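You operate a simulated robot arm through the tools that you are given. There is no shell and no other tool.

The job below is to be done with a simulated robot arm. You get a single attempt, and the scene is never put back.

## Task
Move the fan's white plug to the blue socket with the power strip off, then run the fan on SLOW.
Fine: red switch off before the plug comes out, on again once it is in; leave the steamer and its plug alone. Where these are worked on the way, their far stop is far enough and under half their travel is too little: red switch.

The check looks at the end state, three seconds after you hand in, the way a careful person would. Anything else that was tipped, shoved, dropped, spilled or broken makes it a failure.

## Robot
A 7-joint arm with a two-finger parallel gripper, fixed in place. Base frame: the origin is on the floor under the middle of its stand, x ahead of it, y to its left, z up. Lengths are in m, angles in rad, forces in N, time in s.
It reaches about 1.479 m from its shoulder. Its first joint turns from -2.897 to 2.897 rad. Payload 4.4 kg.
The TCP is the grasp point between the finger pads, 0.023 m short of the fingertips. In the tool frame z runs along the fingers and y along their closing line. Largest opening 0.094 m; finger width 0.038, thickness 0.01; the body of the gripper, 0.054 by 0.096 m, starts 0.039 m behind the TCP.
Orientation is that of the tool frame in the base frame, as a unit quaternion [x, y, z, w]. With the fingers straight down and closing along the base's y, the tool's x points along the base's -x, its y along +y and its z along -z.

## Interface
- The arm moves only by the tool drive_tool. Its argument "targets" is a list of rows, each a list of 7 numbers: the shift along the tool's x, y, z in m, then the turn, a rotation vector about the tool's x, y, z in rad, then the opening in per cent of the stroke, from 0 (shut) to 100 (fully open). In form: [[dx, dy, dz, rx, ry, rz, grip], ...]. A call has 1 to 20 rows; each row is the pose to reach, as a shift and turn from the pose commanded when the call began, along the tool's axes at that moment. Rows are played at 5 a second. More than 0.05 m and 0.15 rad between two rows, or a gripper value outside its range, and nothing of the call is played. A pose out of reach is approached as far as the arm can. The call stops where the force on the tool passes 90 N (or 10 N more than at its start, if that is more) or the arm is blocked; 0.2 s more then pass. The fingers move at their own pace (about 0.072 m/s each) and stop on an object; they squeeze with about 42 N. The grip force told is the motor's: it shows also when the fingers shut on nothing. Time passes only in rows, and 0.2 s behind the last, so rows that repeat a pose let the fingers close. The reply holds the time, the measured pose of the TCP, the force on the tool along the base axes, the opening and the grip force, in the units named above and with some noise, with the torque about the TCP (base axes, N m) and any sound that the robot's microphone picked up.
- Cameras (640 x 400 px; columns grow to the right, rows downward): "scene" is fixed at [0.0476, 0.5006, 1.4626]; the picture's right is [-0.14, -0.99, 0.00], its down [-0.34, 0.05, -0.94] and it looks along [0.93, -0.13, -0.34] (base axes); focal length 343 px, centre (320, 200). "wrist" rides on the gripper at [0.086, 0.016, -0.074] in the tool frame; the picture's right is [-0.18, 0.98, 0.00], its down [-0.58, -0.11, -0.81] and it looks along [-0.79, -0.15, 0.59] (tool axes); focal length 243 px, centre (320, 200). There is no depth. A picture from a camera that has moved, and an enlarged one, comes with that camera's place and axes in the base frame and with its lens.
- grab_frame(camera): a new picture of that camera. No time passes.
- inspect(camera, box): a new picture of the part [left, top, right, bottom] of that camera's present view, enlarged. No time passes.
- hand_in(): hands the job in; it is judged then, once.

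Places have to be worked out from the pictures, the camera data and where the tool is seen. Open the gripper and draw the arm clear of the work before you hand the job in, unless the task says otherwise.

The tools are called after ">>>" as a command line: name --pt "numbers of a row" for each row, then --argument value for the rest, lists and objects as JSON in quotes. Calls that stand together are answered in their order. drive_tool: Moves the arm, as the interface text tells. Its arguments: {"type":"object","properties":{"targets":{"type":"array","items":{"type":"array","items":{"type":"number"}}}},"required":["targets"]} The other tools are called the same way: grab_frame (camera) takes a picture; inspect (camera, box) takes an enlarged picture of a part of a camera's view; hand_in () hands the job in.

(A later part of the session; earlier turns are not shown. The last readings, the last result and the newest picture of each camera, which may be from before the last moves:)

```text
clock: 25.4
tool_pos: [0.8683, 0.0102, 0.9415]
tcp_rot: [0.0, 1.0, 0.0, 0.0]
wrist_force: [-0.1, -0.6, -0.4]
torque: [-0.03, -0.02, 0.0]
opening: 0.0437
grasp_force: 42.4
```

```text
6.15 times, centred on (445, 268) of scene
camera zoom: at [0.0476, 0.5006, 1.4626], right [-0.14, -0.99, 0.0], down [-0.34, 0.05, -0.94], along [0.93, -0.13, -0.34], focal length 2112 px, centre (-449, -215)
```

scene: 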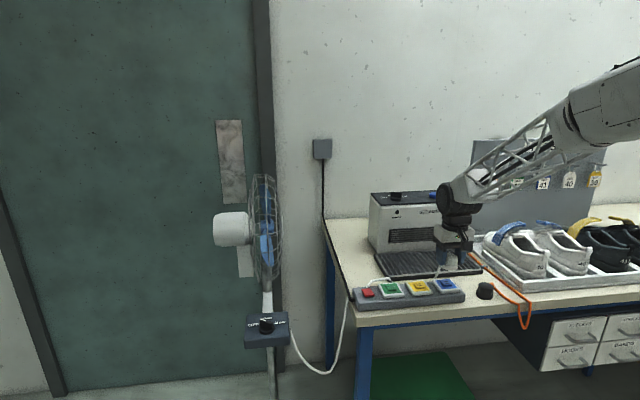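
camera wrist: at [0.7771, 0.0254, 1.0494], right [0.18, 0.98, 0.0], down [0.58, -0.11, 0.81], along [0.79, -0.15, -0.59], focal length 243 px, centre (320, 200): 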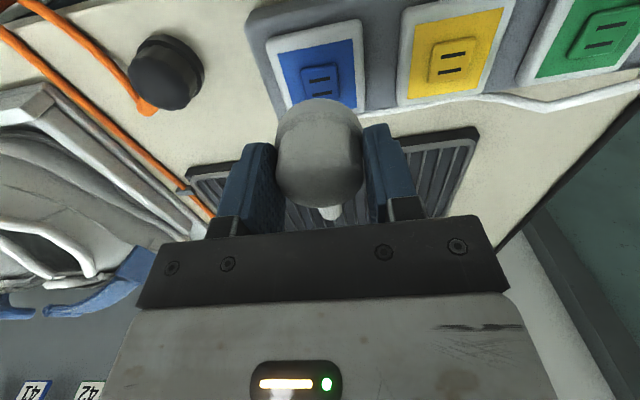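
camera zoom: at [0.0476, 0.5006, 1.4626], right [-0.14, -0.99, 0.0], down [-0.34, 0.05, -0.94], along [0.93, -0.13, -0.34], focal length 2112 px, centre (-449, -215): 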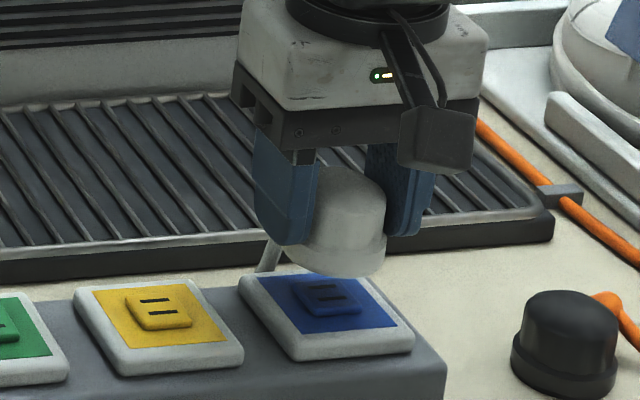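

At this lower height x reads 0.868, 2 mm too far, while the image agrees on the plate's location. I correct −1.7 mm in x and creep down to z≈0.934.

>>> drive_tool --pt "0.0017 -0.0003 0 0 0 0 0" --pt "0.0017 -0.0003 0.004 0 0 0 0" --pt "0.0017 -0.0003 0.0075 0 0 0 0" --pt "0.0017 -0.0003 0.0075 0 0 0 0"

>>> drive_tool --pt "0 0 0 0 0 0 0"

>>> drive_tool --pt "0 0 0 0 0 0 0"

>>> inspect --camera "wrist" --box '[230, 40, 410, 160]'

```text
clock: 26.4
tool_pos: [0.8678, 0.0116, 0.9345]
tcp_rot: [0.0, 1.0, 0.0, 0.0]
wrist_force: [0.6, 0.8, -0.7]
torque: [0.0, 0.03, 0.03]
opening: 0.0439
grasp_force: 41.5
```

```text
clock: 26.8
tool_pos: [0.8673, 0.0103, 0.934]
tcp_rot: [0.0, 1.0, 0.0, 0.0]
wrist_force: [0.5, 0.4, -1.4]
torque: [0.0, 0.01, 0.02]
opening: 0.0437
grasp_force: 42.0
```

```text
clock: 27.2
tool_pos: [0.8668, 0.01, 0.9343]
tcp_rot: [-0.001, 1.0, -0.001, 0.0]
wrist_force: [0.0, 0.0, -1.1]
torque: [0.01, -0.02, -0.03]
opening: 0.0437
grasp_force: 42.0
```

```text
3.33 times, centred on (320, 100) of wrist
camera zoom: at [0.7803, 0.0256, 1.0085], right [0.18, 0.98, 0.0], down [0.58, -0.11, 0.81], along [0.79, -0.15, -0.59], focal length 809 px, centre (320, 533)
```

zoom: 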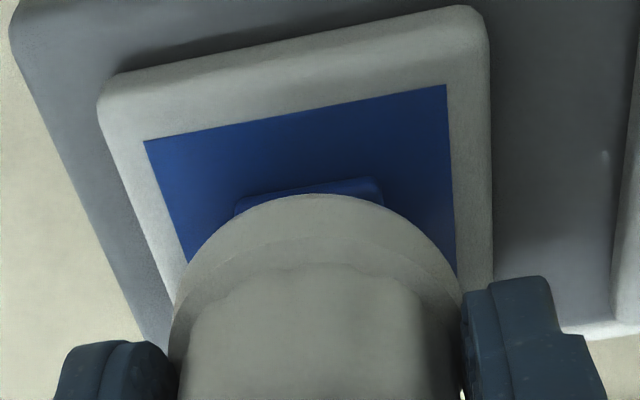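

From the image alone, the TCP sits 24.9 mm past the plate's near edge and 0.1 mm off its centre, against 23.6–24.7 mm and −0.3 mm at the green socket. I trim 0.5 mm in x and 0.4 mm in y and lower 8 mm, watching the force.

>>> drive_tool --pt "0.0005 -0.0004 0.002 0 0 0 0" --pt "0.0005 -0.0004 0.004 0 0 0 0" --pt "0.0005 -0.0004 0.006 0 0 0 0" --pt "0.0005 -0.0004 0.008 0 0 0 0"

```text
clock: 28.2
tool_pos: [0.8661, 0.0072, 0.9265]
tcp_rot: [0.001, 1.0, 0.0, -0.001]
wrist_force: [0.4, 0.4, -1.4]
torque: [0.02, 0.0, 0.0]
opening: 0.044
grasp_force: 42.0
```

No contact force yet, but y reads 0.0072, which looks off. I take more readings and a picture before going on.

>>> drive_tool --pt "0 0 0 0 0 0 0"

>>> drive_tool --pt "0 0 0 0 0 0 0"

>>> inspect --camera "wrist" --box '[230, 40, 410, 160]'

>>> inspect --camera "scene" --box '[410, 250, 480, 300]'

```text
clock: 28.6
tool_pos: [0.8667, 0.0082, 0.9262]
tcp_rot: [-0.001, 1.0, 0.0, -0.001]
wrist_force: [0.1, -0.1, -1.3]
torque: [0.0, -0.01, 0.01]
opening: 0.0436
grasp_force: 41.6
```

```text
clock: 29.0
tool_pos: [0.866, 0.0091, 0.927]
tcp_rot: [0.0, 1.0, 0.0, 0.0]
wrist_force: [0.5, -0.2, -1.5]
torque: [0.01, 0.0, -0.02]
opening: 0.0437
grasp_force: 41.7
```

```text
3.33 times, centred on (320, 100) of wrist
camera zoom: at [0.7797, 0.0244, 1.0006], right [0.18, 0.98, 0.0], down [0.58, -0.11, 0.81], along [0.79, -0.15, -0.59], focal length 809 px, centre (320, 533)
```

zoom: 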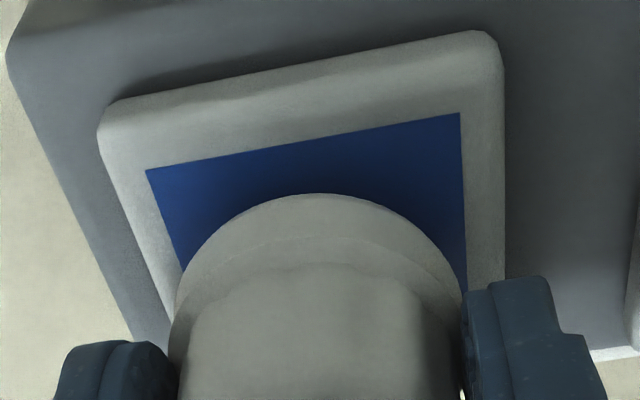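

```text
8.00 times, centred on (445, 275) of scene
camera zoom: at [0.0476, 0.5006, 1.4626], right [-0.14, -0.99, 0.0], down [-0.34, 0.05, -0.94], along [0.93, -0.13, -0.34], focal length 2746 px, centre (-680, -400)
```

zoom: 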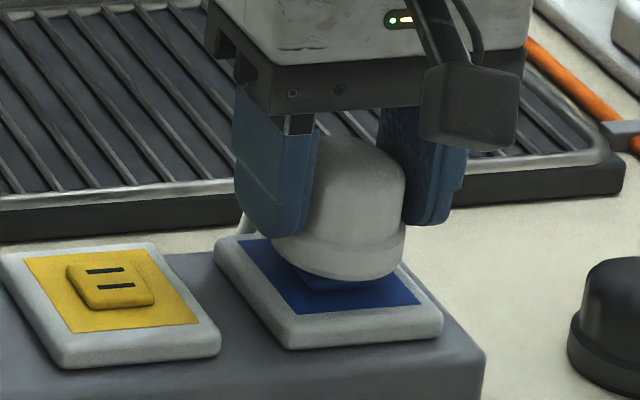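

The image shows the hand now 1.25 mm low in y relative to the plate centre, target −0.4 mm, while x is good. I nudge +0.9 mm in y and check again.

>>> drive_tool --pt "0 0.0009 0 0 0 0 0" --pt "0 0.0009 0 0 0 0 0"

>>> inspect --camera "wrist" --box '[230, 40, 410, 160]'

```text
clock: 29.6
tool_pos: [0.866, 0.0086, 0.9264]
tcp_rot: [-0.001, 1.0, 0.0, -0.001]
wrist_force: [-0.8, -0.5, -0.6]
torque: [0.02, 0.0, -0.02]
opening: 0.0441
grasp_force: 42.0
```

```text
3.33 times, centred on (320, 100) of wrist
camera zoom: at [0.78, 0.0254, 1.0007], right [0.18, 0.98, 0.0], down [0.58, -0.11, 0.81], along [0.79, -0.15, -0.59], focal length 809 px, centre (320, 533)
```

zoom: 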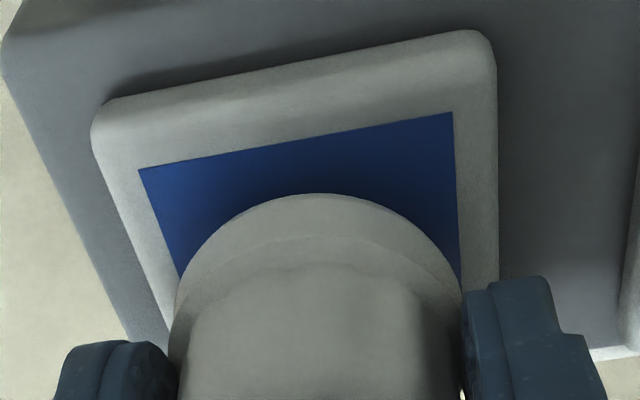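

Now −0.2 mm from centre. I lower the remaining distance in 2 mm steps towards z≈0.918.

>>> drive_tool --pt "0 0 0.002 0 0 0 0" --pt "0 0 0.004 0 0 0 0" --pt "0 0 0.006 0 0 0 0"

>>> inspect --camera "scene" --box '[410, 250, 480, 300]'

>>> inspect --camera "wrist" --box '[230, 40, 410, 160]'

```text
clock: 30.4
tool_pos: [0.8665, 0.0099, 0.9194]
tcp_rot: [0.0, 1.0, 0.0, 0.0]
wrist_force: [-0.1, 0.5, -0.6]
torque: [0.0, 0.01, 0.0]
opening: 0.0436
grasp_force: 42.5
```

```text
8.00 times, centred on (445, 275) of scene
camera zoom: at [0.0476, 0.5006, 1.4626], right [-0.14, -0.99, 0.0], down [-0.34, 0.05, -0.94], along [0.93, -0.13, -0.34], focal length 2746 px, centre (-680, -400)
```

zoom: 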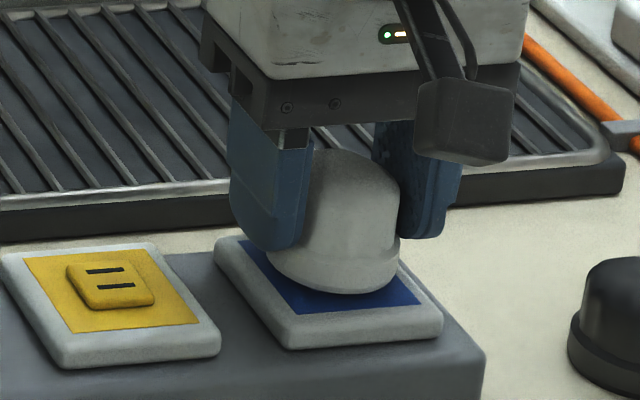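

```text
3.33 times, centred on (320, 100) of wrist
camera zoom: at [0.7807, 0.0251, 0.9945], right [0.18, 0.98, 0.0], down [0.58, -0.11, 0.81], along [0.79, -0.15, -0.59], focal length 809 px, centre (320, 533)
```

zoom: 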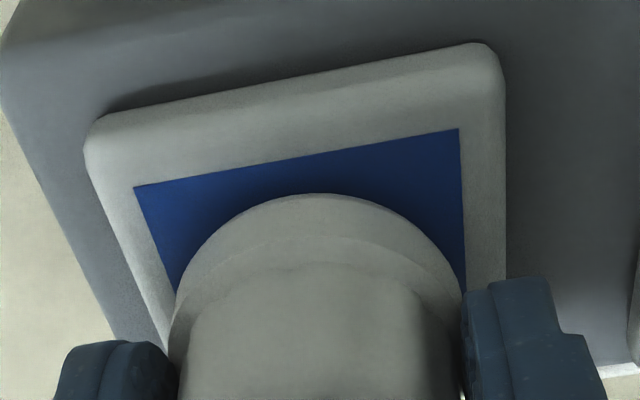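

Still no contact force at z=0.919, 3.5 mm above the seated height. I continue down in 1 mm steps to the seated height.

>>> drive_tool --pt "0 0 0.001 0 0 0 0" --pt "0 0 0.002 0 0 0 0" --pt "0 0 0.003 0 0 0 0"

>>> inspect --camera "scene" --box '[410, 250, 480, 300]'

>>> inspect --camera "wrist" --box '[230, 40, 410, 160]'

```text
clock: 31.2
tool_pos: [0.867, 0.0093, 0.9185]
tcp_rot: [0.0, 1.0, 0.0, 0.0]
wrist_force: [-0.5, -0.4, -0.7]
torque: [0.02, 0.0, 0.03]
opening: 0.0437
grasp_force: 42.0
```

```text
8.00 times, centred on (445, 275) of scene
camera zoom: at [0.0476, 0.5006, 1.4626], right [-0.14, -0.99, 0.0], down [-0.34, 0.05, -0.94], along [0.93, -0.13, -0.34], focal length 2746 px, centre (-680, -400)
```

zoom: 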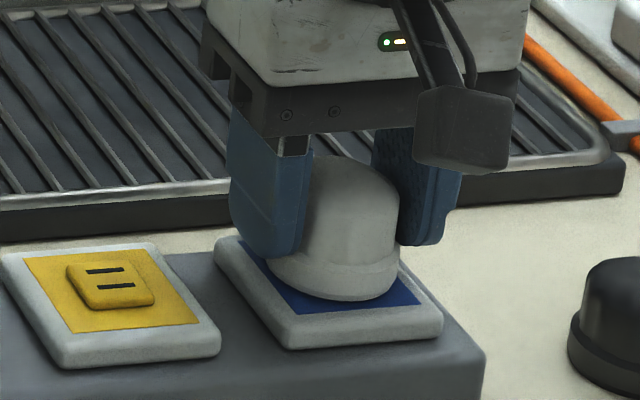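

```text
3.33 times, centred on (320, 100) of wrist
camera zoom: at [0.7801, 0.0252, 0.9918], right [0.18, 0.98, 0.0], down [0.58, -0.11, 0.81], along [0.79, -0.15, -0.59], focal length 809 px, centre (320, 533)
```

zoom: 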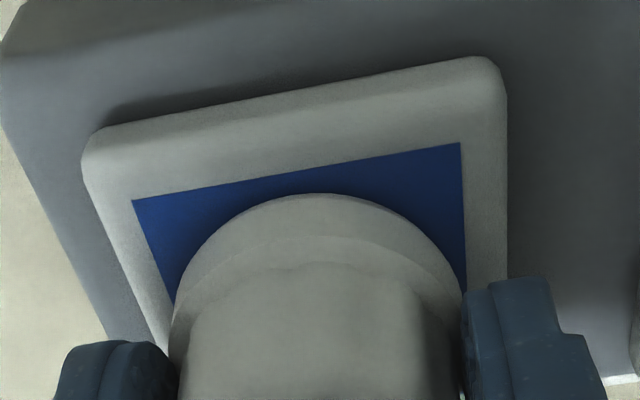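

Alignment still good and no force. I go on down another 3 mm.

>>> drive_tool --pt "0 0 0.001 0 0 0 0" --pt "0 0 0.002 0 0 0 0" --pt "0 0 0.003 0 0 0 0"

>>> inspect --camera "wrist" --box '[230, 40, 410, 160]'

>>> inspect --camera "scene" --box '[410, 250, 480, 300]'

```text
clock: 32.0
tool_pos: [0.8654, 0.009, 0.916]
tcp_rot: [0.0, 1.0, 0.0, 0.0]
wrist_force: [-34.8, 15.0, 26.8]
torque: [0.41, 0.59, 0.07]
opening: 0.0436
grasp_force: 42.2
```

```text
3.33 times, centred on (320, 100) of wrist
camera zoom: at [0.7793, 0.0256, 0.9902], right [0.18, 0.98, 0.0], down [0.58, -0.11, 0.81], along [0.79, -0.15, -0.59], focal length 809 px, centre (320, 533)
```

zoom: 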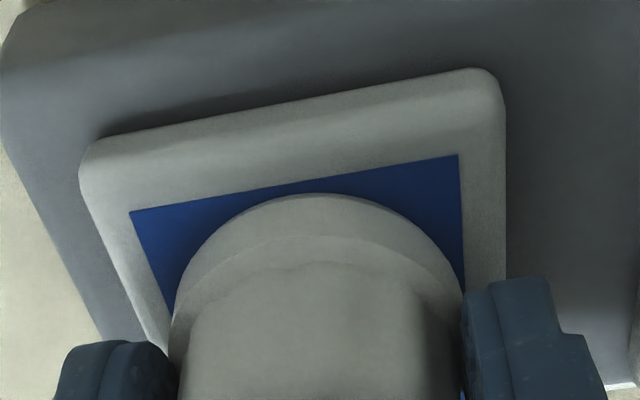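

```text
8.00 times, centred on (445, 275) of scene
camera zoom: at [0.0476, 0.5006, 1.4626], right [-0.14, -0.99, 0.0], down [-0.34, 0.05, -0.94], along [0.93, -0.13, -0.34], focal length 2746 px, centre (-680, -400)
```

zoom: 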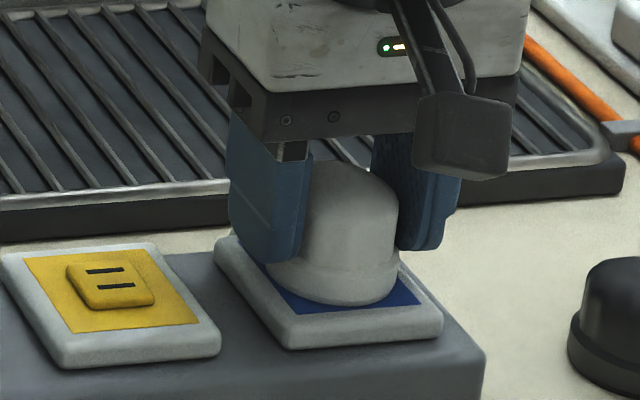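

Contact: the plug settled at z≈0.916, the same height as in the green socket, with −35 N in x and +15 N in y of side load. I relax the side load by about 1 mm in −x and 0.5 mm in +y, keeping the height.

>>> drive_tool --pt "0.0005 0.0003 0 0 0 0 0" --pt "0.001 0.0006 0 0 0 0 0" --pt "0.001 0.0006 0 0 0 0 0"

```text
clock: 32.8
tool_pos: [0.8664, 0.0097, 0.9157]
tcp_rot: [0.001, 1.0, 0.0, 0.001]
wrist_force: [-4.0, -0.8, 31.5]
torque: [0.03, 0.01, 0.07]
opening: 0.0439
grasp_force: 42.0
```

The side load is gone. I press down 1.5 mm more to make sure it is fully home.

>>> drive_tool --pt "0 0 0.0008 0 0 0 0" --pt "0 0 0.0015 0 0 0 0" --pt "0 0 0.0015 0 0 0 0"

>>> inspect --camera "scene" --box '[410, 250, 480, 300]'

```text
clock: 33.6
tool_pos: [0.8662, 0.0098, 0.9155]
tcp_rot: [0.0, 1.0, 0.0, 0.002]
wrist_force: [-0.9, -19.8, 50.7]
torque: [-0.71, -0.06, -0.01]
opening: 0.0438
grasp_force: 41.7
```

```text
8.00 times, centred on (445, 275) of scene
camera zoom: at [0.0476, 0.5006, 1.4626], right [-0.14, -0.99, 0.0], down [-0.34, 0.05, -0.94], along [0.93, -0.13, -0.34], focal length 2746 px, centre (-680, -400)
```

zoom: 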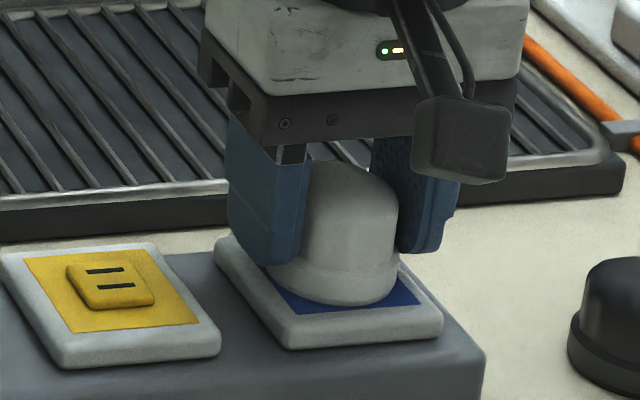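

The height did not change under 50 N, so the plug is seated at the same level as it was in green. I relax the push, open the fingers and rise straight up.

>>> drive_tool --pt "0 -0.0004 -0.0025 0 0 0 0" --pt "0 -0.0004 -0.0025 0 0 0 30" --pt "0 -0.0004 -0.0025 0 0 0 70" --pt "0 -0.0004 -0.0025 0 0 0 70" --pt "0 -0.0004 -0.0025 0 0 0 70" --pt "0 -0.0004 -0.02 0 0 0 70" --pt "0 -0.0004 -0.045 0 0 0 70" --pt "0 -0.0004 -0.07 0 0 0 70" --pt "0 -0.0004 -0.07 0 0 0 70"

>>> grab_frame --camera "wrist"

>>> inspect --camera "scene" --box '[345, 240, 495, 320]'

```text
clock: 35.6
tool_pos: [0.8645, 0.0088, 0.9835]
tcp_rot: [0.0, 1.0, -0.001, -0.001]
wrist_force: [-0.7, -0.2, 0.1]
torque: [0.01, -0.02, 0.03]
opening: 0.0659
grasp_force: 0.1
```

```text
taken
camera wrist: at [0.7786, 0.0249, 1.0574], right [0.18, 0.98, 0.0], down [0.58, -0.11, 0.81], along [0.79, -0.15, -0.59], focal length 243 px, centre (320, 200)
```

wrist: 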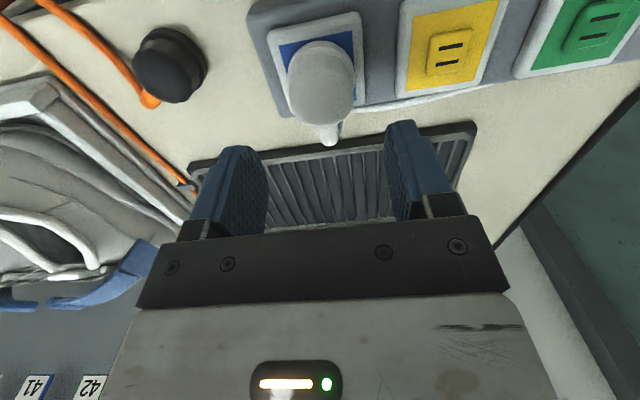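

```text
4.27 times, centred on (420, 280) of scene
camera zoom: at [0.0476, 0.5006, 1.4626], right [-0.14, -0.99, 0.0], down [-0.34, 0.05, -0.94], along [0.93, -0.13, -0.34], focal length 1465 px, centre (-107, -141)
```

zoom: 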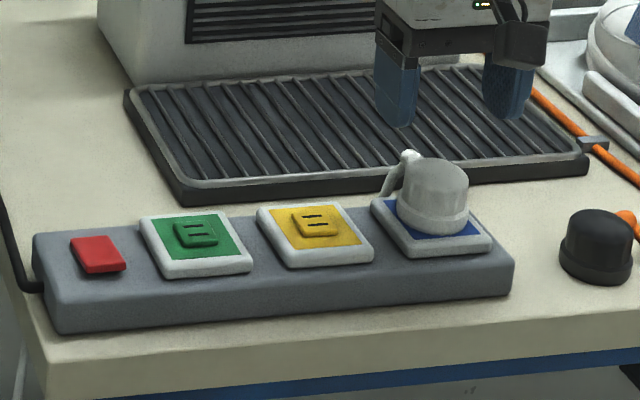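

The plug sits squarely in the blue socket and all else is undisturbed. Next I go back over the red switch with closed, tilted fingers, aiming at its raised near end (x≈0.85).

>>> drive_tool --pt "0.0019 0.0398 -0.01 0 0 0 70" --pt "0.0038 0.0797 -0.01 0 -0.087 0 30" --pt "0.0058 0.1195 -0.01 0 -0.174 0 0" --pt "0.0077 0.1593 -0.01 0 -0.262 0 0" --pt "0.0096 0.1992 -0.01 0 -0.349 0 0" --pt "0.0115 0.239 0.0 0 -0.436 0 0" --pt "0.0115 0.239 0.01 0 -0.436 0 0" --pt "0.0115 0.239 0.01 0 -0.436 0 0"

>>> inspect --camera "scene" --box '[335, 220, 495, 320]'

>>> grab_frame --camera "wrist"

```text
clock: 37.4
tool_pos: [0.8516, 0.2482, 0.9735]
tcp_rot: [0.001, 0.976, 0.0, 0.217]
wrist_force: [-0.3, 0.4, -0.8]
torque: [-0.01, 0.01, -0.04]
opening: 0.0
grasp_force: 41.9
```

```text
4.00 times, centred on (415, 270) of scene
camera zoom: at [0.0476, 0.5006, 1.4626], right [-0.14, -0.99, 0.0], down [-0.34, 0.05, -0.94], along [0.93, -0.13, -0.34], focal length 1373 px, centre (-60, -80)
```

zoom: 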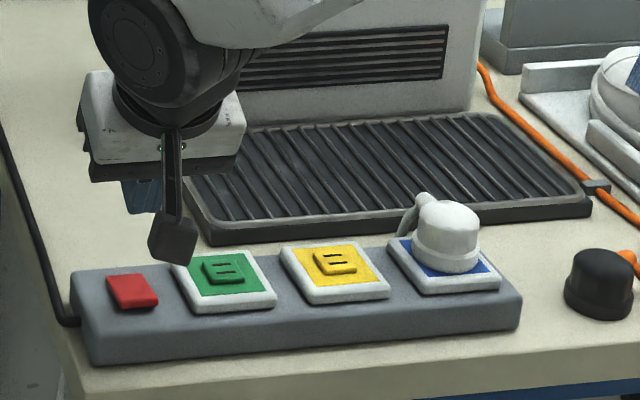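

```text
taken
camera wrist: at [0.7414, 0.2643, 1.0045], right [0.17, 0.98, 0.08], down [0.19, -0.11, 0.98], along [0.97, -0.15, -0.2], focal length 243 px, centre (320, 200)
```

wrist: 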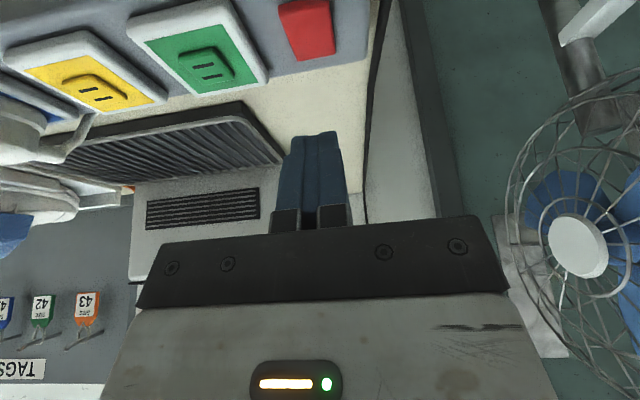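

Over the near end of the switch now. I lower to just above contact and check the alignment in the wrist view.

>>> drive_tool --pt "0.0085 0 0.0181 0 0 0 0" --pt "0.0169 0 0.0363 0 0 0 0" --pt "0.0237 0 0.0507 0 0 0 0" --pt "0.0237 0 0.0507 0 0 0 0"

>>> inspect --camera "wrist" --box '[220, 40, 420, 165]'

```text
clock: 38.4
tool_pos: [0.853, 0.2489, 0.9172]
tcp_rot: [0.001, 0.976, 0.0, 0.216]
wrist_force: [0.3, -0.8, 0.0]
torque: [-0.02, 0.01, 0.0]
opening: 0.0002
grasp_force: 42.3
```

```text
3.20 times, centred on (320, 102) of wrist
camera zoom: at [0.7435, 0.2645, 0.9478], right [0.17, 0.98, 0.08], down [0.19, -0.11, 0.98], along [0.97, -0.15, -0.2], focal length 776 px, centre (320, 512)
```

zoom: 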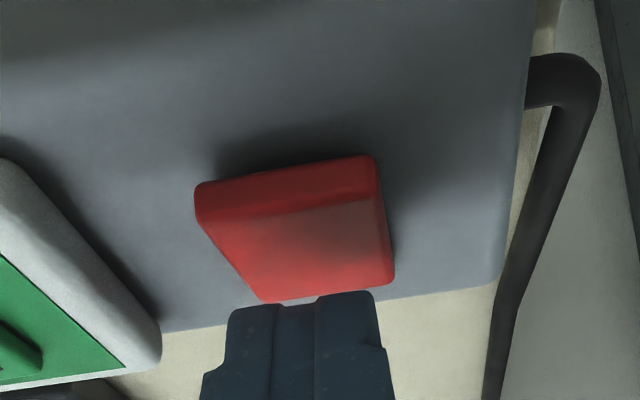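

Near edge of the switch is at z≈0.883 and the tips are centred on it. I press down in 2–3 mm steps.

>>> drive_tool --pt "0.0021 0 0.0045 0 0 0 0" --pt "0.0036 0 0.0077 0 0 0 0" --pt "0.0049 0 0.0104 0 0 0 0" --pt "0.0059 0 0.0127 0 0 0 0"

>>> inspect --camera "wrist" --box '[220, 40, 420, 165]'

>>> inspect --camera "scene" --box '[335, 260, 415, 310]'

```text
clock: 39.4
tool_pos: [0.8551, 0.249, 0.9043]
tcp_rot: [-0.001, 0.976, 0.0, 0.217]
wrist_force: [-5.2, -0.8, 8.9]
torque: [0.0, 0.22, 0.04]
opening: 0.0
grasp_force: 42.2
```

```text
3.20 times, centred on (320, 102) of wrist
camera zoom: at [0.7445, 0.2647, 0.9345], right [0.17, 0.98, 0.08], down [0.19, -0.11, 0.98], along [0.97, -0.15, -0.2], focal length 776 px, centre (320, 512)
```

zoom: 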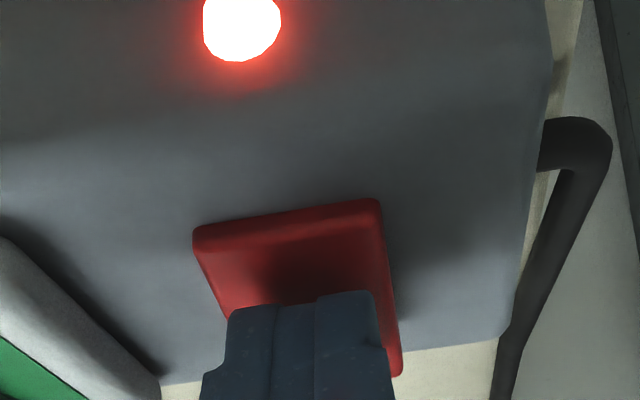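

```text
8.00 times, centred on (375, 285) of scene
camera zoom: at [0.0476, 0.5006, 1.4626], right [-0.14, -0.99, 0.0], down [-0.34, 0.05, -0.94], along [0.93, -0.13, -0.34], focal length 2746 px, centre (-120, -480)
```

zoom: 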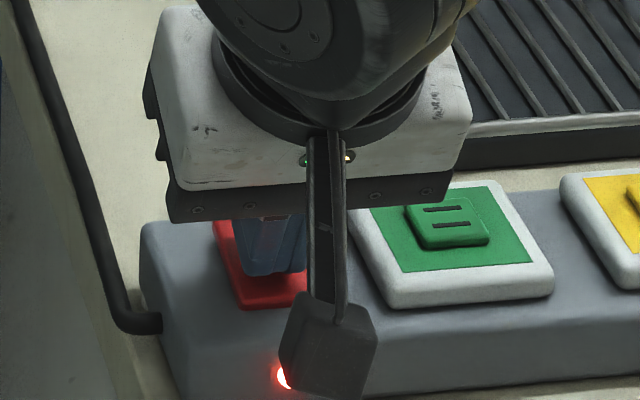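

The light is on again. I press another 4 mm to bring it onto its stop, then lift away.

>>> drive_tool --pt "0.0008 0 0.0018 0 0 0 0" --pt "0.0017 0 0.0036 0 0 0 0" --pt "0.0017 0 0.0036 0 0 0 0"

>>> drive_tool --pt "-0.0085 0 -0.0181 0 0 0 0" --pt "-0.0254 0 -0.0544 0 0 0 0" --pt "-0.04 0 -0.09 0 0 0 0" --pt "-0.04 0 -0.09 0 0 0 0"

>>> inspect --camera "scene" --box '[335, 250, 495, 350]'

>>> grab_frame --camera "wrist"

```text
clock: 40.3
tool_pos: [0.8557, 0.2507, 0.9042]
tcp_rot: [0.0, 0.976, 0.001, 0.22]
wrist_force: [-8.7, -0.2, 15.6]
torque: [-0.09, 0.39, 0.05]
opening: 0.0
grasp_force: 41.7
stopped in row 3: the force on the tool passed its limit at 92 N (the readings are from after the stop); the commanded pose is now the measured one
```

```text
clock: 41.3
tool_pos: [0.8533, 0.2477, 0.9998]
tcp_rot: [0.0, 0.976, 0.0, 0.218]
wrist_force: [-0.2, 0.9, -0.1]
torque: [0.05, 0.0, -0.02]
opening: 0.0001
grasp_force: 42.0
```

```text
4.00 times, centred on (415, 300) of scene
camera zoom: at [0.0476, 0.5006, 1.4626], right [-0.14, -0.99, 0.0], down [-0.34, 0.05, -0.94], along [0.93, -0.13, -0.34], focal length 1373 px, centre (-60, -200)
```

zoom: 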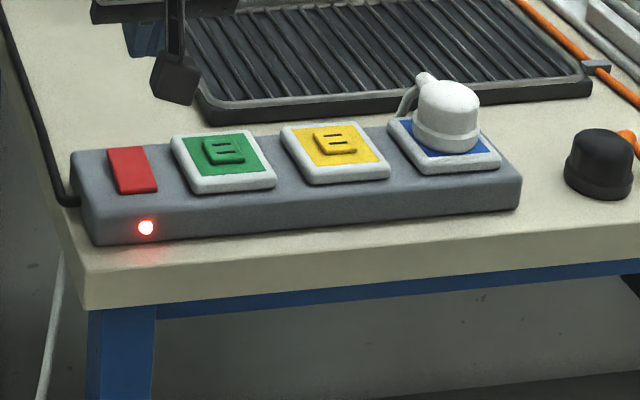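

```text
taken
camera wrist: at [0.7432, 0.2638, 1.0311], right [0.17, 0.98, 0.08], down [0.18, -0.11, 0.98], along [0.97, -0.15, -0.2], focal length 243 px, centre (320, 200)
```

wrist: 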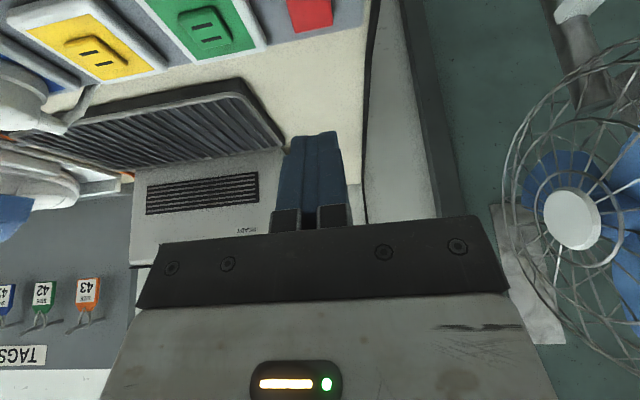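

The switch is on with the light lit and the strip still in place. Now I retreat, bring the hand upright and move left in front of the fan's control box, staying clear of the cage, to measure the knob.

>>> drive_tool --pt "0.0374 0 -0.0249 0 0.1 0 0" --pt "0.0749 0 -0.0497 0 0.2 0 0" --pt "0.1123 0 -0.0746 0 0.3 0 0" --pt "0.1123 0.045 -0.0746 0 0.4 0 0" --pt "0.1123 0.09 -0.0746 0 0.436 0 20" --pt "0.1123 0.135 -0.0746 0 0.436 0 40" --pt "0.1123 0.18 -0.0746 0 0.436 0 40" --pt "0.1123 0.225 -0.0746 0 0.436 0 40" --pt "0.1123 0.26 -0.0746 0 0.436 0 40" --pt "0.1123 0.282 -0.0746 0 0.436 0 40" --pt "0.1123 0.282 -0.0746 0 0.436 0 40"

>>> grab_frame --camera "wrist"

>>> grab_frame --camera "scene"

```text
clock: 43.7
tool_pos: [0.7188, 0.5297, 1.022]
tcp_rot: [0.0, 1.0, 0.002, 0.002]
wrist_force: [-0.2, -0.2, -0.3]
torque: [0.02, -0.02, -0.03]
opening: 0.0375
grasp_force: 0.0
```

```text
taken
camera wrist: at [0.6318, 0.546, 1.0957], right [0.18, 0.98, 0.0], down [0.58, -0.11, 0.81], along [0.8, -0.15, -0.59], focal length 243 px, centre (320, 200)
```

wrist: 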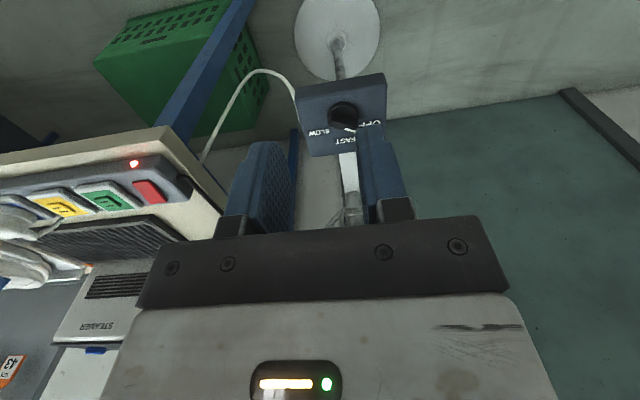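

```text
taken
```

scene: 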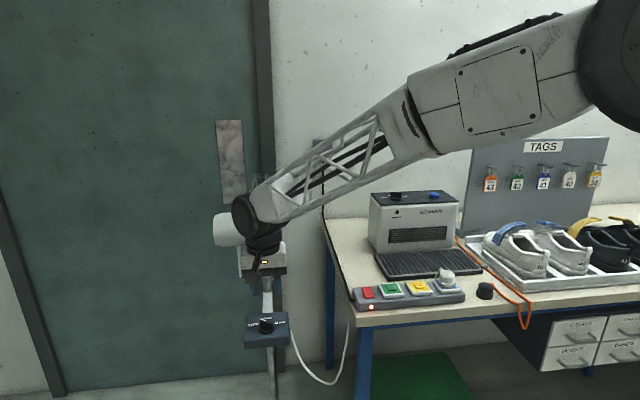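

I enlarge the control box from this closer viewpoint.

>>> inspect --camera "wrist" --box '[290, 60, 400, 160]'

>>> inspect --camera "scene" --box '[235, 300, 300, 350]'

>>> inspect --camera "wrist" --box '[250, 100, 450, 225]'

```text
4.00 times, centred on (345, 110) of wrist
camera zoom: at [0.6318, 0.546, 1.0957], right [0.18, 0.98, 0.0], down [0.58, -0.11, 0.81], along [0.8, -0.15, -0.59], focal length 970 px, centre (220, 560)
```

zoom: 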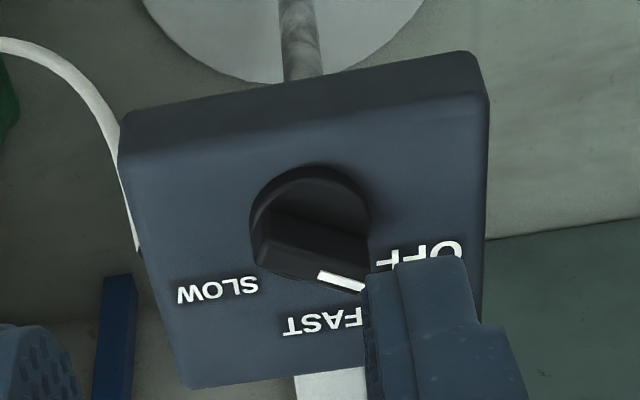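

```text
8.00 times, centred on (268, 325) of scene
camera zoom: at [0.0476, 0.5006, 1.4626], right [-0.14, -0.99, 0.0], down [-0.34, 0.05, -0.94], along [0.93, -0.13, -0.34], focal length 2746 px, centre (740, -800)
```

zoom: 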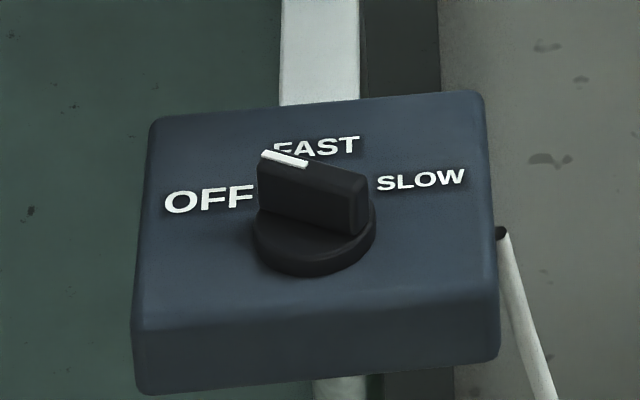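

```text
3.20 times, centred on (350, 162) of wrist
camera zoom: at [0.6318, 0.546, 1.0957], right [0.18, 0.98, 0.0], down [0.58, -0.11, 0.81], along [0.8, -0.15, -0.59], focal length 776 px, centre (224, 320)
```

zoom: 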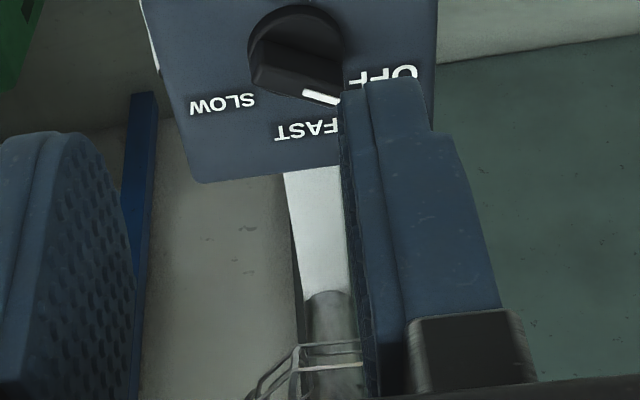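

The pointer stripe is on the OFF side (bar direction about 60–65° from +x towards +y). I open the fingers for a free view and come a bit lower and to the left to see the bar better.

>>> drive_tool --pt "0 0.005 0.02 0 0 0 100" --pt "0 0.01 0.04 0 0 0 100" --pt "0 0.015 0.06 0 0 0 100" --pt "0 0.015 0.06 0 0 0 100"

>>> grab_frame --camera "wrist"

>>> inspect --camera "wrist" --box '[280, 80, 400, 170]'

```text
clock: 44.7
tool_pos: [0.7192, 0.5456, 0.9617]
tcp_rot: [0.0, 1.0, 0.001, 0.003]
wrist_force: [0.4, 0.0, 0.7]
torque: [0.01, -0.01, -0.02]
opening: 0.0939
grasp_force: 0.0
```

```text
taken
camera wrist: at [0.633, 0.5606, 1.035], right [0.18, 0.98, 0.0], down [0.58, -0.11, 0.81], along [0.8, -0.15, -0.59], focal length 243 px, centre (320, 200)
```

wrist: 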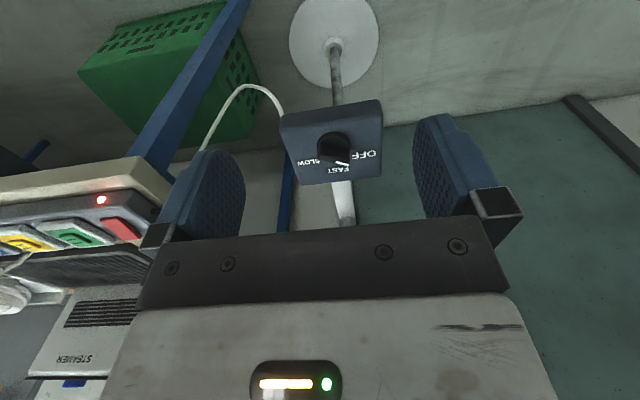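

```text
4.44 times, centred on (340, 125) of wrist
camera zoom: at [0.633, 0.5606, 1.035], right [0.18, 0.98, 0.0], down [0.58, -0.11, 0.81], along [0.8, -0.15, -0.59], focal length 1078 px, centre (231, 533)
```

zoom: 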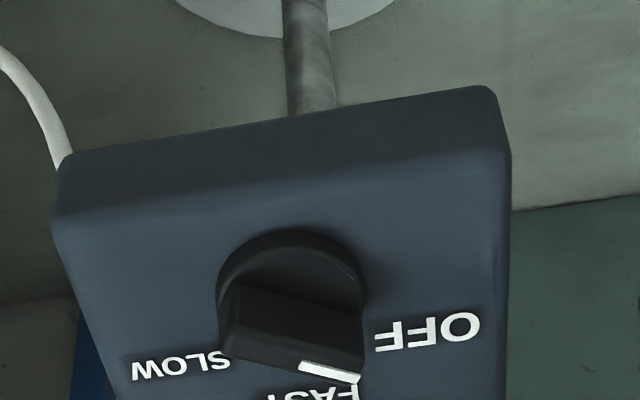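

The bar and stripe are clear now, but this viewpoint and the scene camera look along similar lines. I take one from higher up for a better-conditioned triangulation.

>>> drive_tool --pt "-0.013 0 -0.04 0 0 0 100" --pt "-0.026 0 -0.08 0 0 0 100" --pt "-0.04 0 -0.12 0 0 0 100" --pt "-0.04 0 -0.12 0 0 0 100"

>>> grab_frame --camera "wrist"

>>> inspect --camera "wrist" --box '[280, 0, 400, 110]'

```text
clock: 45.7
tool_pos: [0.7581, 0.5425, 1.0822]
tcp_rot: [0.0, 1.0, 0.001, 0.002]
wrist_force: [0.4, -0.2, 0.9]
torque: [0.0, -0.04, 0.0]
opening: 0.0942
grasp_force: 0.0
```

```text
taken
camera wrist: at [0.6715, 0.559, 1.1552], right [0.18, 0.98, 0.0], down [0.58, -0.11, 0.81], along [0.8, -0.15, -0.59], focal length 243 px, centre (320, 200)
```

wrist: 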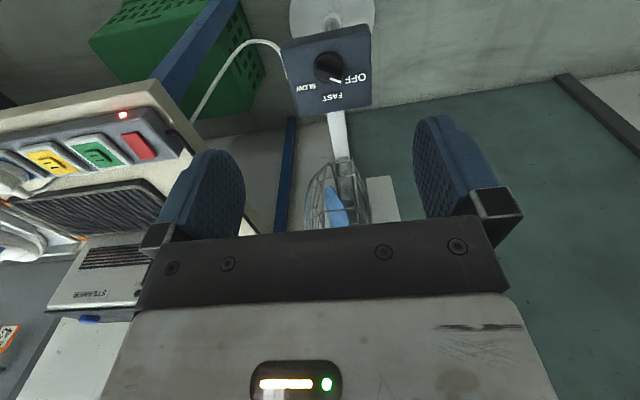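

```text
3.64 times, centred on (340, 55) of wrist
camera zoom: at [0.6715, 0.559, 1.1552], right [0.18, 0.98, 0.0], down [0.58, -0.11, 0.81], along [0.8, -0.15, -0.59], focal length 882 px, centre (247, 727)
```

zoom: 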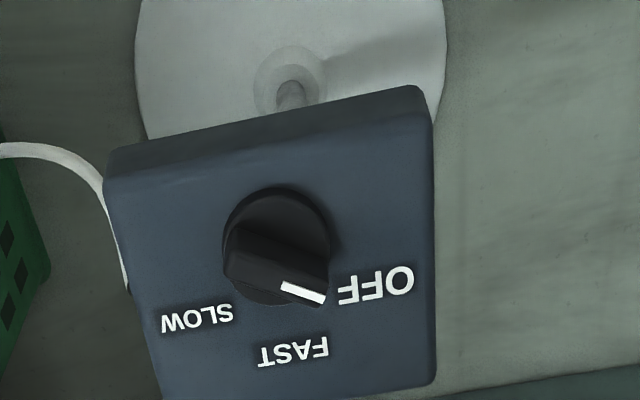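

This view is much better. I enlarge just the knob here.

>>> inspect --camera "wrist" --box '[305, 40, 355, 90]'

>>> inspect --camera "scene" --box '[252, 308, 284, 336]'

```text
8.00 times, centred on (330, 65) of wrist
camera zoom: at [0.6715, 0.559, 1.1552], right [0.18, 0.98, 0.0], down [0.58, -0.11, 0.81], along [0.8, -0.15, -0.59], focal length 1941 px, centre (240, 1280)
```

zoom: 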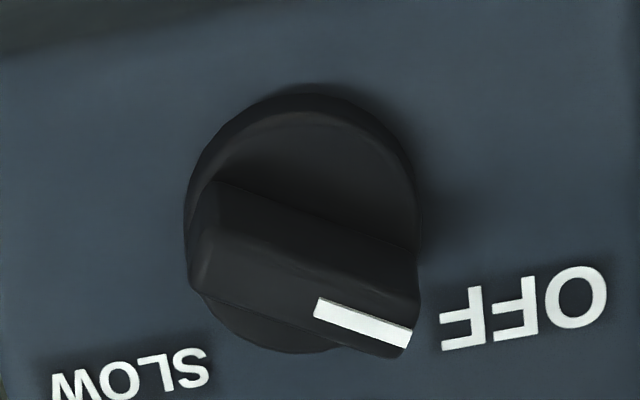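

```text
14.29 times, centred on (268, 322) of scene
camera zoom: at [0.0476, 0.5006, 1.4626], right [-0.14, -0.99, 0.0], down [-0.34, 0.05, -0.94], along [0.93, -0.13, -0.34], focal length 4904 px, centre (1063, -1543)
```

zoom: 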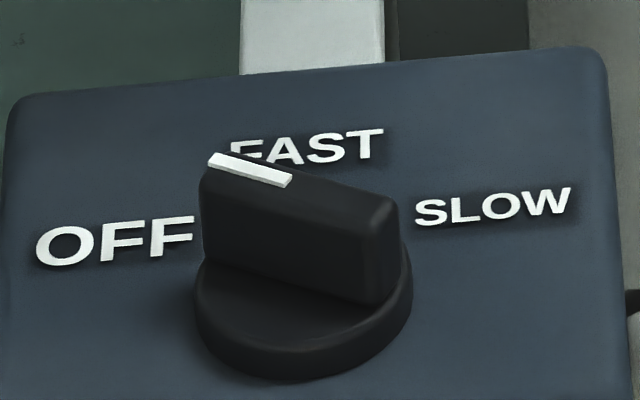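

The stripe points exactly 60° from +x towards +y, so OFF = +60°, FAST = 0° and SLOW = −60°, and the knob needs 120° clockwise seen from above. The knob axis is near (0.8435, 0.538), with the grip bar between z≈0.804 and 0.818. The fan cage stands behind, so I must grip with the hand leaning 40° back along the bar. First I turn the hand 60° in free air.

>>> drive_tool --pt "0 0 0 0 0 -0.131 100" --pt "0 0 0 0 0 -0.262 100" --pt "0 0 0 0 0 -0.393 80" --pt "0 0 0 0 0 -0.524 60" --pt "0 0 0 0 0 -0.654 40" --pt "0 0 0 0 0 -0.785 40" --pt "0 0 0 0 0 -0.916 40" --pt "0 0 0 0 0 -1.047 40" --pt "0 0 0 0 0 -1.047 40"

>>> drive_tool --pt "0 0 0 0 -0.14 0 40" --pt "0 0 0 0 -0.28 0 40" --pt "0 0 0 0 -0.42 0 40" --pt "0 0 0 0 -0.56 0 40" --pt "0 0 0 0 -0.698 0 40" --pt "0 0 0 0 -0.698 0 40"

>>> grab_frame --camera "scene"

>>> grab_frame --camera "wrist"

```text
clock: 47.7
tool_pos: [0.7596, 0.5469, 1.081]
tcp_rot: [-0.501, 0.866, -0.001, 0.003]
wrist_force: [0.2, 0.4, 1.0]
torque: [0.0, -0.03, 0.02]
opening: 0.0376
grasp_force: 0.0
```

```text
clock: 49.1
tool_pos: [0.7594, 0.5462, 1.0811]
tcp_rot: [-0.47, 0.812, 0.171, 0.299]
wrist_force: [0.6, -0.8, -0.3]
torque: [-0.03, 0.0, 0.0]
opening: 0.0377
grasp_force: 0.1
```

```text
taken
```

scene: 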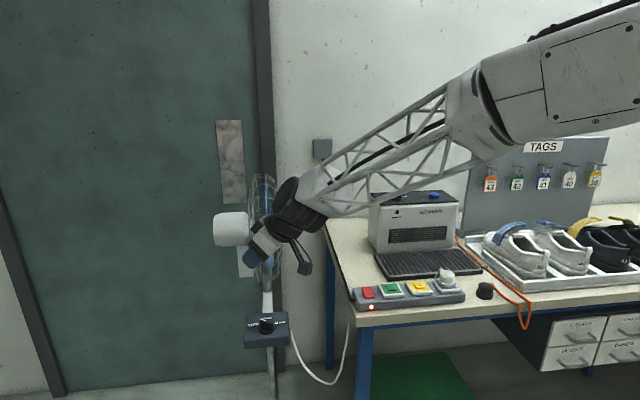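

```text
taken
camera wrist: at [0.688, 0.4545, 1.0819], right [-0.78, 0.61, 0.11], down [0.05, -0.12, 0.99], along [0.62, 0.78, 0.06], focal length 243 px, centre (320, 200)
```

wrist: 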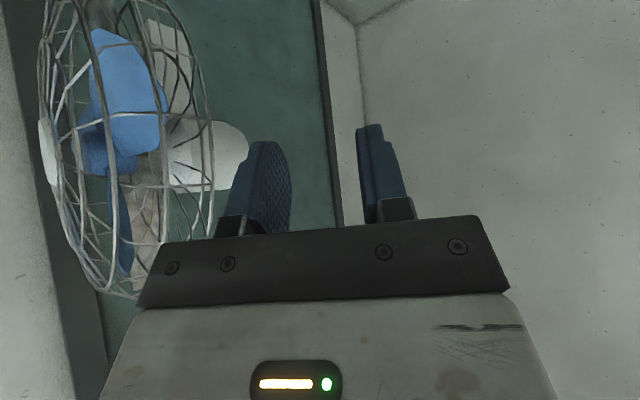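

Orientation for the grip is reached. Before touching anything I test in free air that the wrist can make the whole 120° clockwise turn about the vertical at this lean.

>>> drive_tool --pt "0 0 0 0.0898 0 0.1069 40" --pt "0 0 0 0.1795 0 0.2139 40" --pt "0 0 0 0.2693 0 0.3208 40" --pt "0 0 0 0.359 0 0.4278 40" --pt "0 0 0 0.4488 0 0.5347 40" --pt "0 0 0 0.5386 0 0.6416 40" --pt "0 0 0 0.6283 0 0.7486 40" --pt "0 0 0 0.7181 0 0.8555 40" --pt "0 0 0 0.8078 0 0.9625 40" --pt "0 0 0 0.8976 0 1.0694 40" --pt "0 0 0 0.9874 0 1.1763 40" --pt "0 0 0 1.0771 0 1.2833 40" --pt "0 0 0 1.1669 0 1.3902 40" --pt "0 0 0 1.2566 0 1.4972 40" --pt "0 0 0 1.3464 0 1.6041 40" --pt "0 0 0 1.3464 0 1.6041 40"

>>> grab_frame --camera "scene"

```text
clock: 52.5
tool_pos: [0.7595, 0.5451, 1.0805]
tcp_rot: [0.47, 0.813, -0.169, 0.298]
wrist_force: [-0.5, 0.8, -0.2]
torque: [0.0, -0.01, -0.02]
opening: 0.0379
grasp_force: 0.1
```

```text
taken
```

scene: 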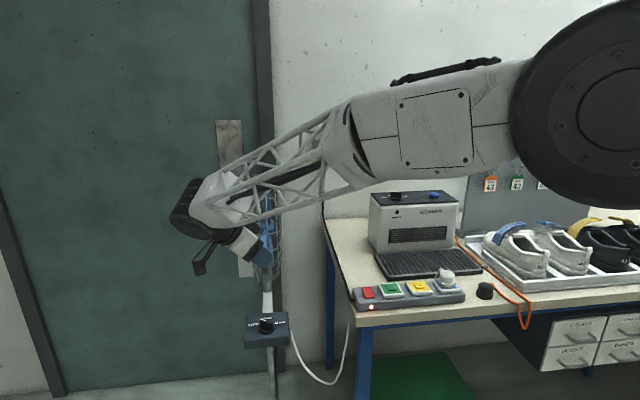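

The full turn is reachable, with the pose exactly mirrored at the end. I turn back to the OFF orientation at the same place.

>>> drive_tool --pt "0 0 0 -0.0898 0 -0.1069 40" --pt "0 0 0 -0.1795 0 -0.2139 40" --pt "0 0 0 -0.2693 0 -0.3208 40" --pt "0 0 0 -0.359 0 -0.4278 40" --pt "0 0 0 -0.4488 0 -0.5347 40" --pt "0 0 0 -0.5386 0 -0.6416 40" --pt "0 0 0 -0.6283 0 -0.7486 40" --pt "0 0 0 -0.7181 0 -0.8555 40" --pt "0 0 0 -0.8078 0 -0.9625 40" --pt "0 0 0 -0.8976 0 -1.0694 40" --pt "0 0 0 -0.9874 0 -1.1763 40" --pt "0 0 0 -1.0771 0 -1.2833 40" --pt "0 0 0 -1.1669 0 -1.3902 40" --pt "0 0 0 -1.2566 0 -1.4972 40" --pt "0 0 0 -1.3464 0 -1.6041 40" --pt "0 0 0 -1.3464 0 -1.6041 40"

```text
clock: 55.9
tool_pos: [0.7589, 0.5459, 1.081]
tcp_rot: [-0.47, 0.813, 0.171, 0.298]
wrist_force: [-0.7, 0.8, 0.5]
torque: [-0.03, -0.03, -0.01]
opening: 0.0376
grasp_force: 0.1
```

Back at the grip orientation. I lower in front of the box (x≈0.75) to z≈0.876, below the widest part of the cage.

>>> drive_tool --pt "0.028 0.0008 0.03 0 0 0 40" --pt "0.0561 0.0016 0.06 0 0 0 40" --pt "0.0841 0.0024 0.0899 0 0 0 40" --pt "0.1122 0.0032 0.1199 0 0 0 40" --pt "0.1402 0.004 0.1499 0 0 0 40" --pt "0.1402 0.004 0.1499 0 0 0 40"

>>> grab_frame --camera "wrist"

>>> inspect --camera "scene" --box '[190, 210, 350, 370]'

```text
clock: 57.3
tool_pos: [0.7512, 0.5388, 0.8723]
tcp_rot: [-0.47, 0.813, 0.17, 0.298]
wrist_force: [-0.3, 0.2, -0.1]
torque: [0.0, -0.01, 0.0]
opening: 0.0379
grasp_force: 0.0
```

```text
taken
camera wrist: at [0.6796, 0.4478, 0.8742], right [-0.78, 0.61, 0.12], down [0.05, -0.12, 0.99], along [0.62, 0.78, 0.06], focal length 243 px, centre (320, 200)
```

wrist: 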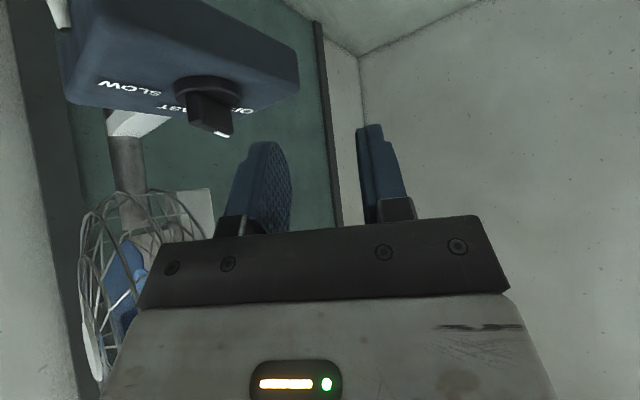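

```text
2.50 times, centred on (270, 290) of scene
camera zoom: at [0.0476, 0.5006, 1.4626], right [-0.14, -0.99, 0.0], down [-0.34, 0.05, -0.94], along [0.93, -0.13, -0.34], focal length 858 px, centre (445, -25)
```

zoom: 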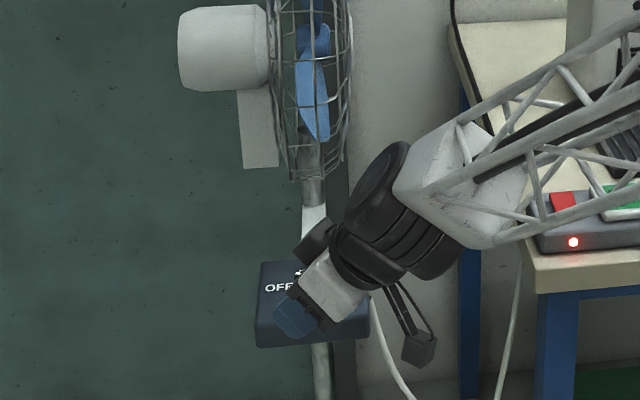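

The side-on wrist view shows knob, bar and stripe well. I enlarge it to refine the heights before sliding in.

>>> inspect --camera "wrist" --box '[150, 50, 270, 150]'

```text
4.00 times, centred on (210, 100) of wrist
camera zoom: at [0.6796, 0.4478, 0.8742], right [-0.78, 0.61, 0.12], down [0.05, -0.12, 0.99], along [0.62, 0.78, 0.06], focal length 970 px, centre (760, 600)
```

zoom: 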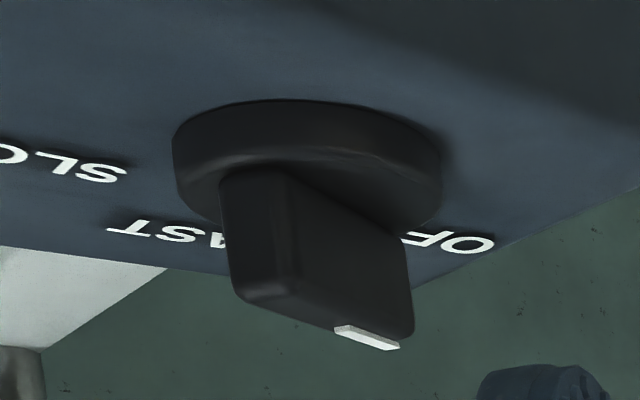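

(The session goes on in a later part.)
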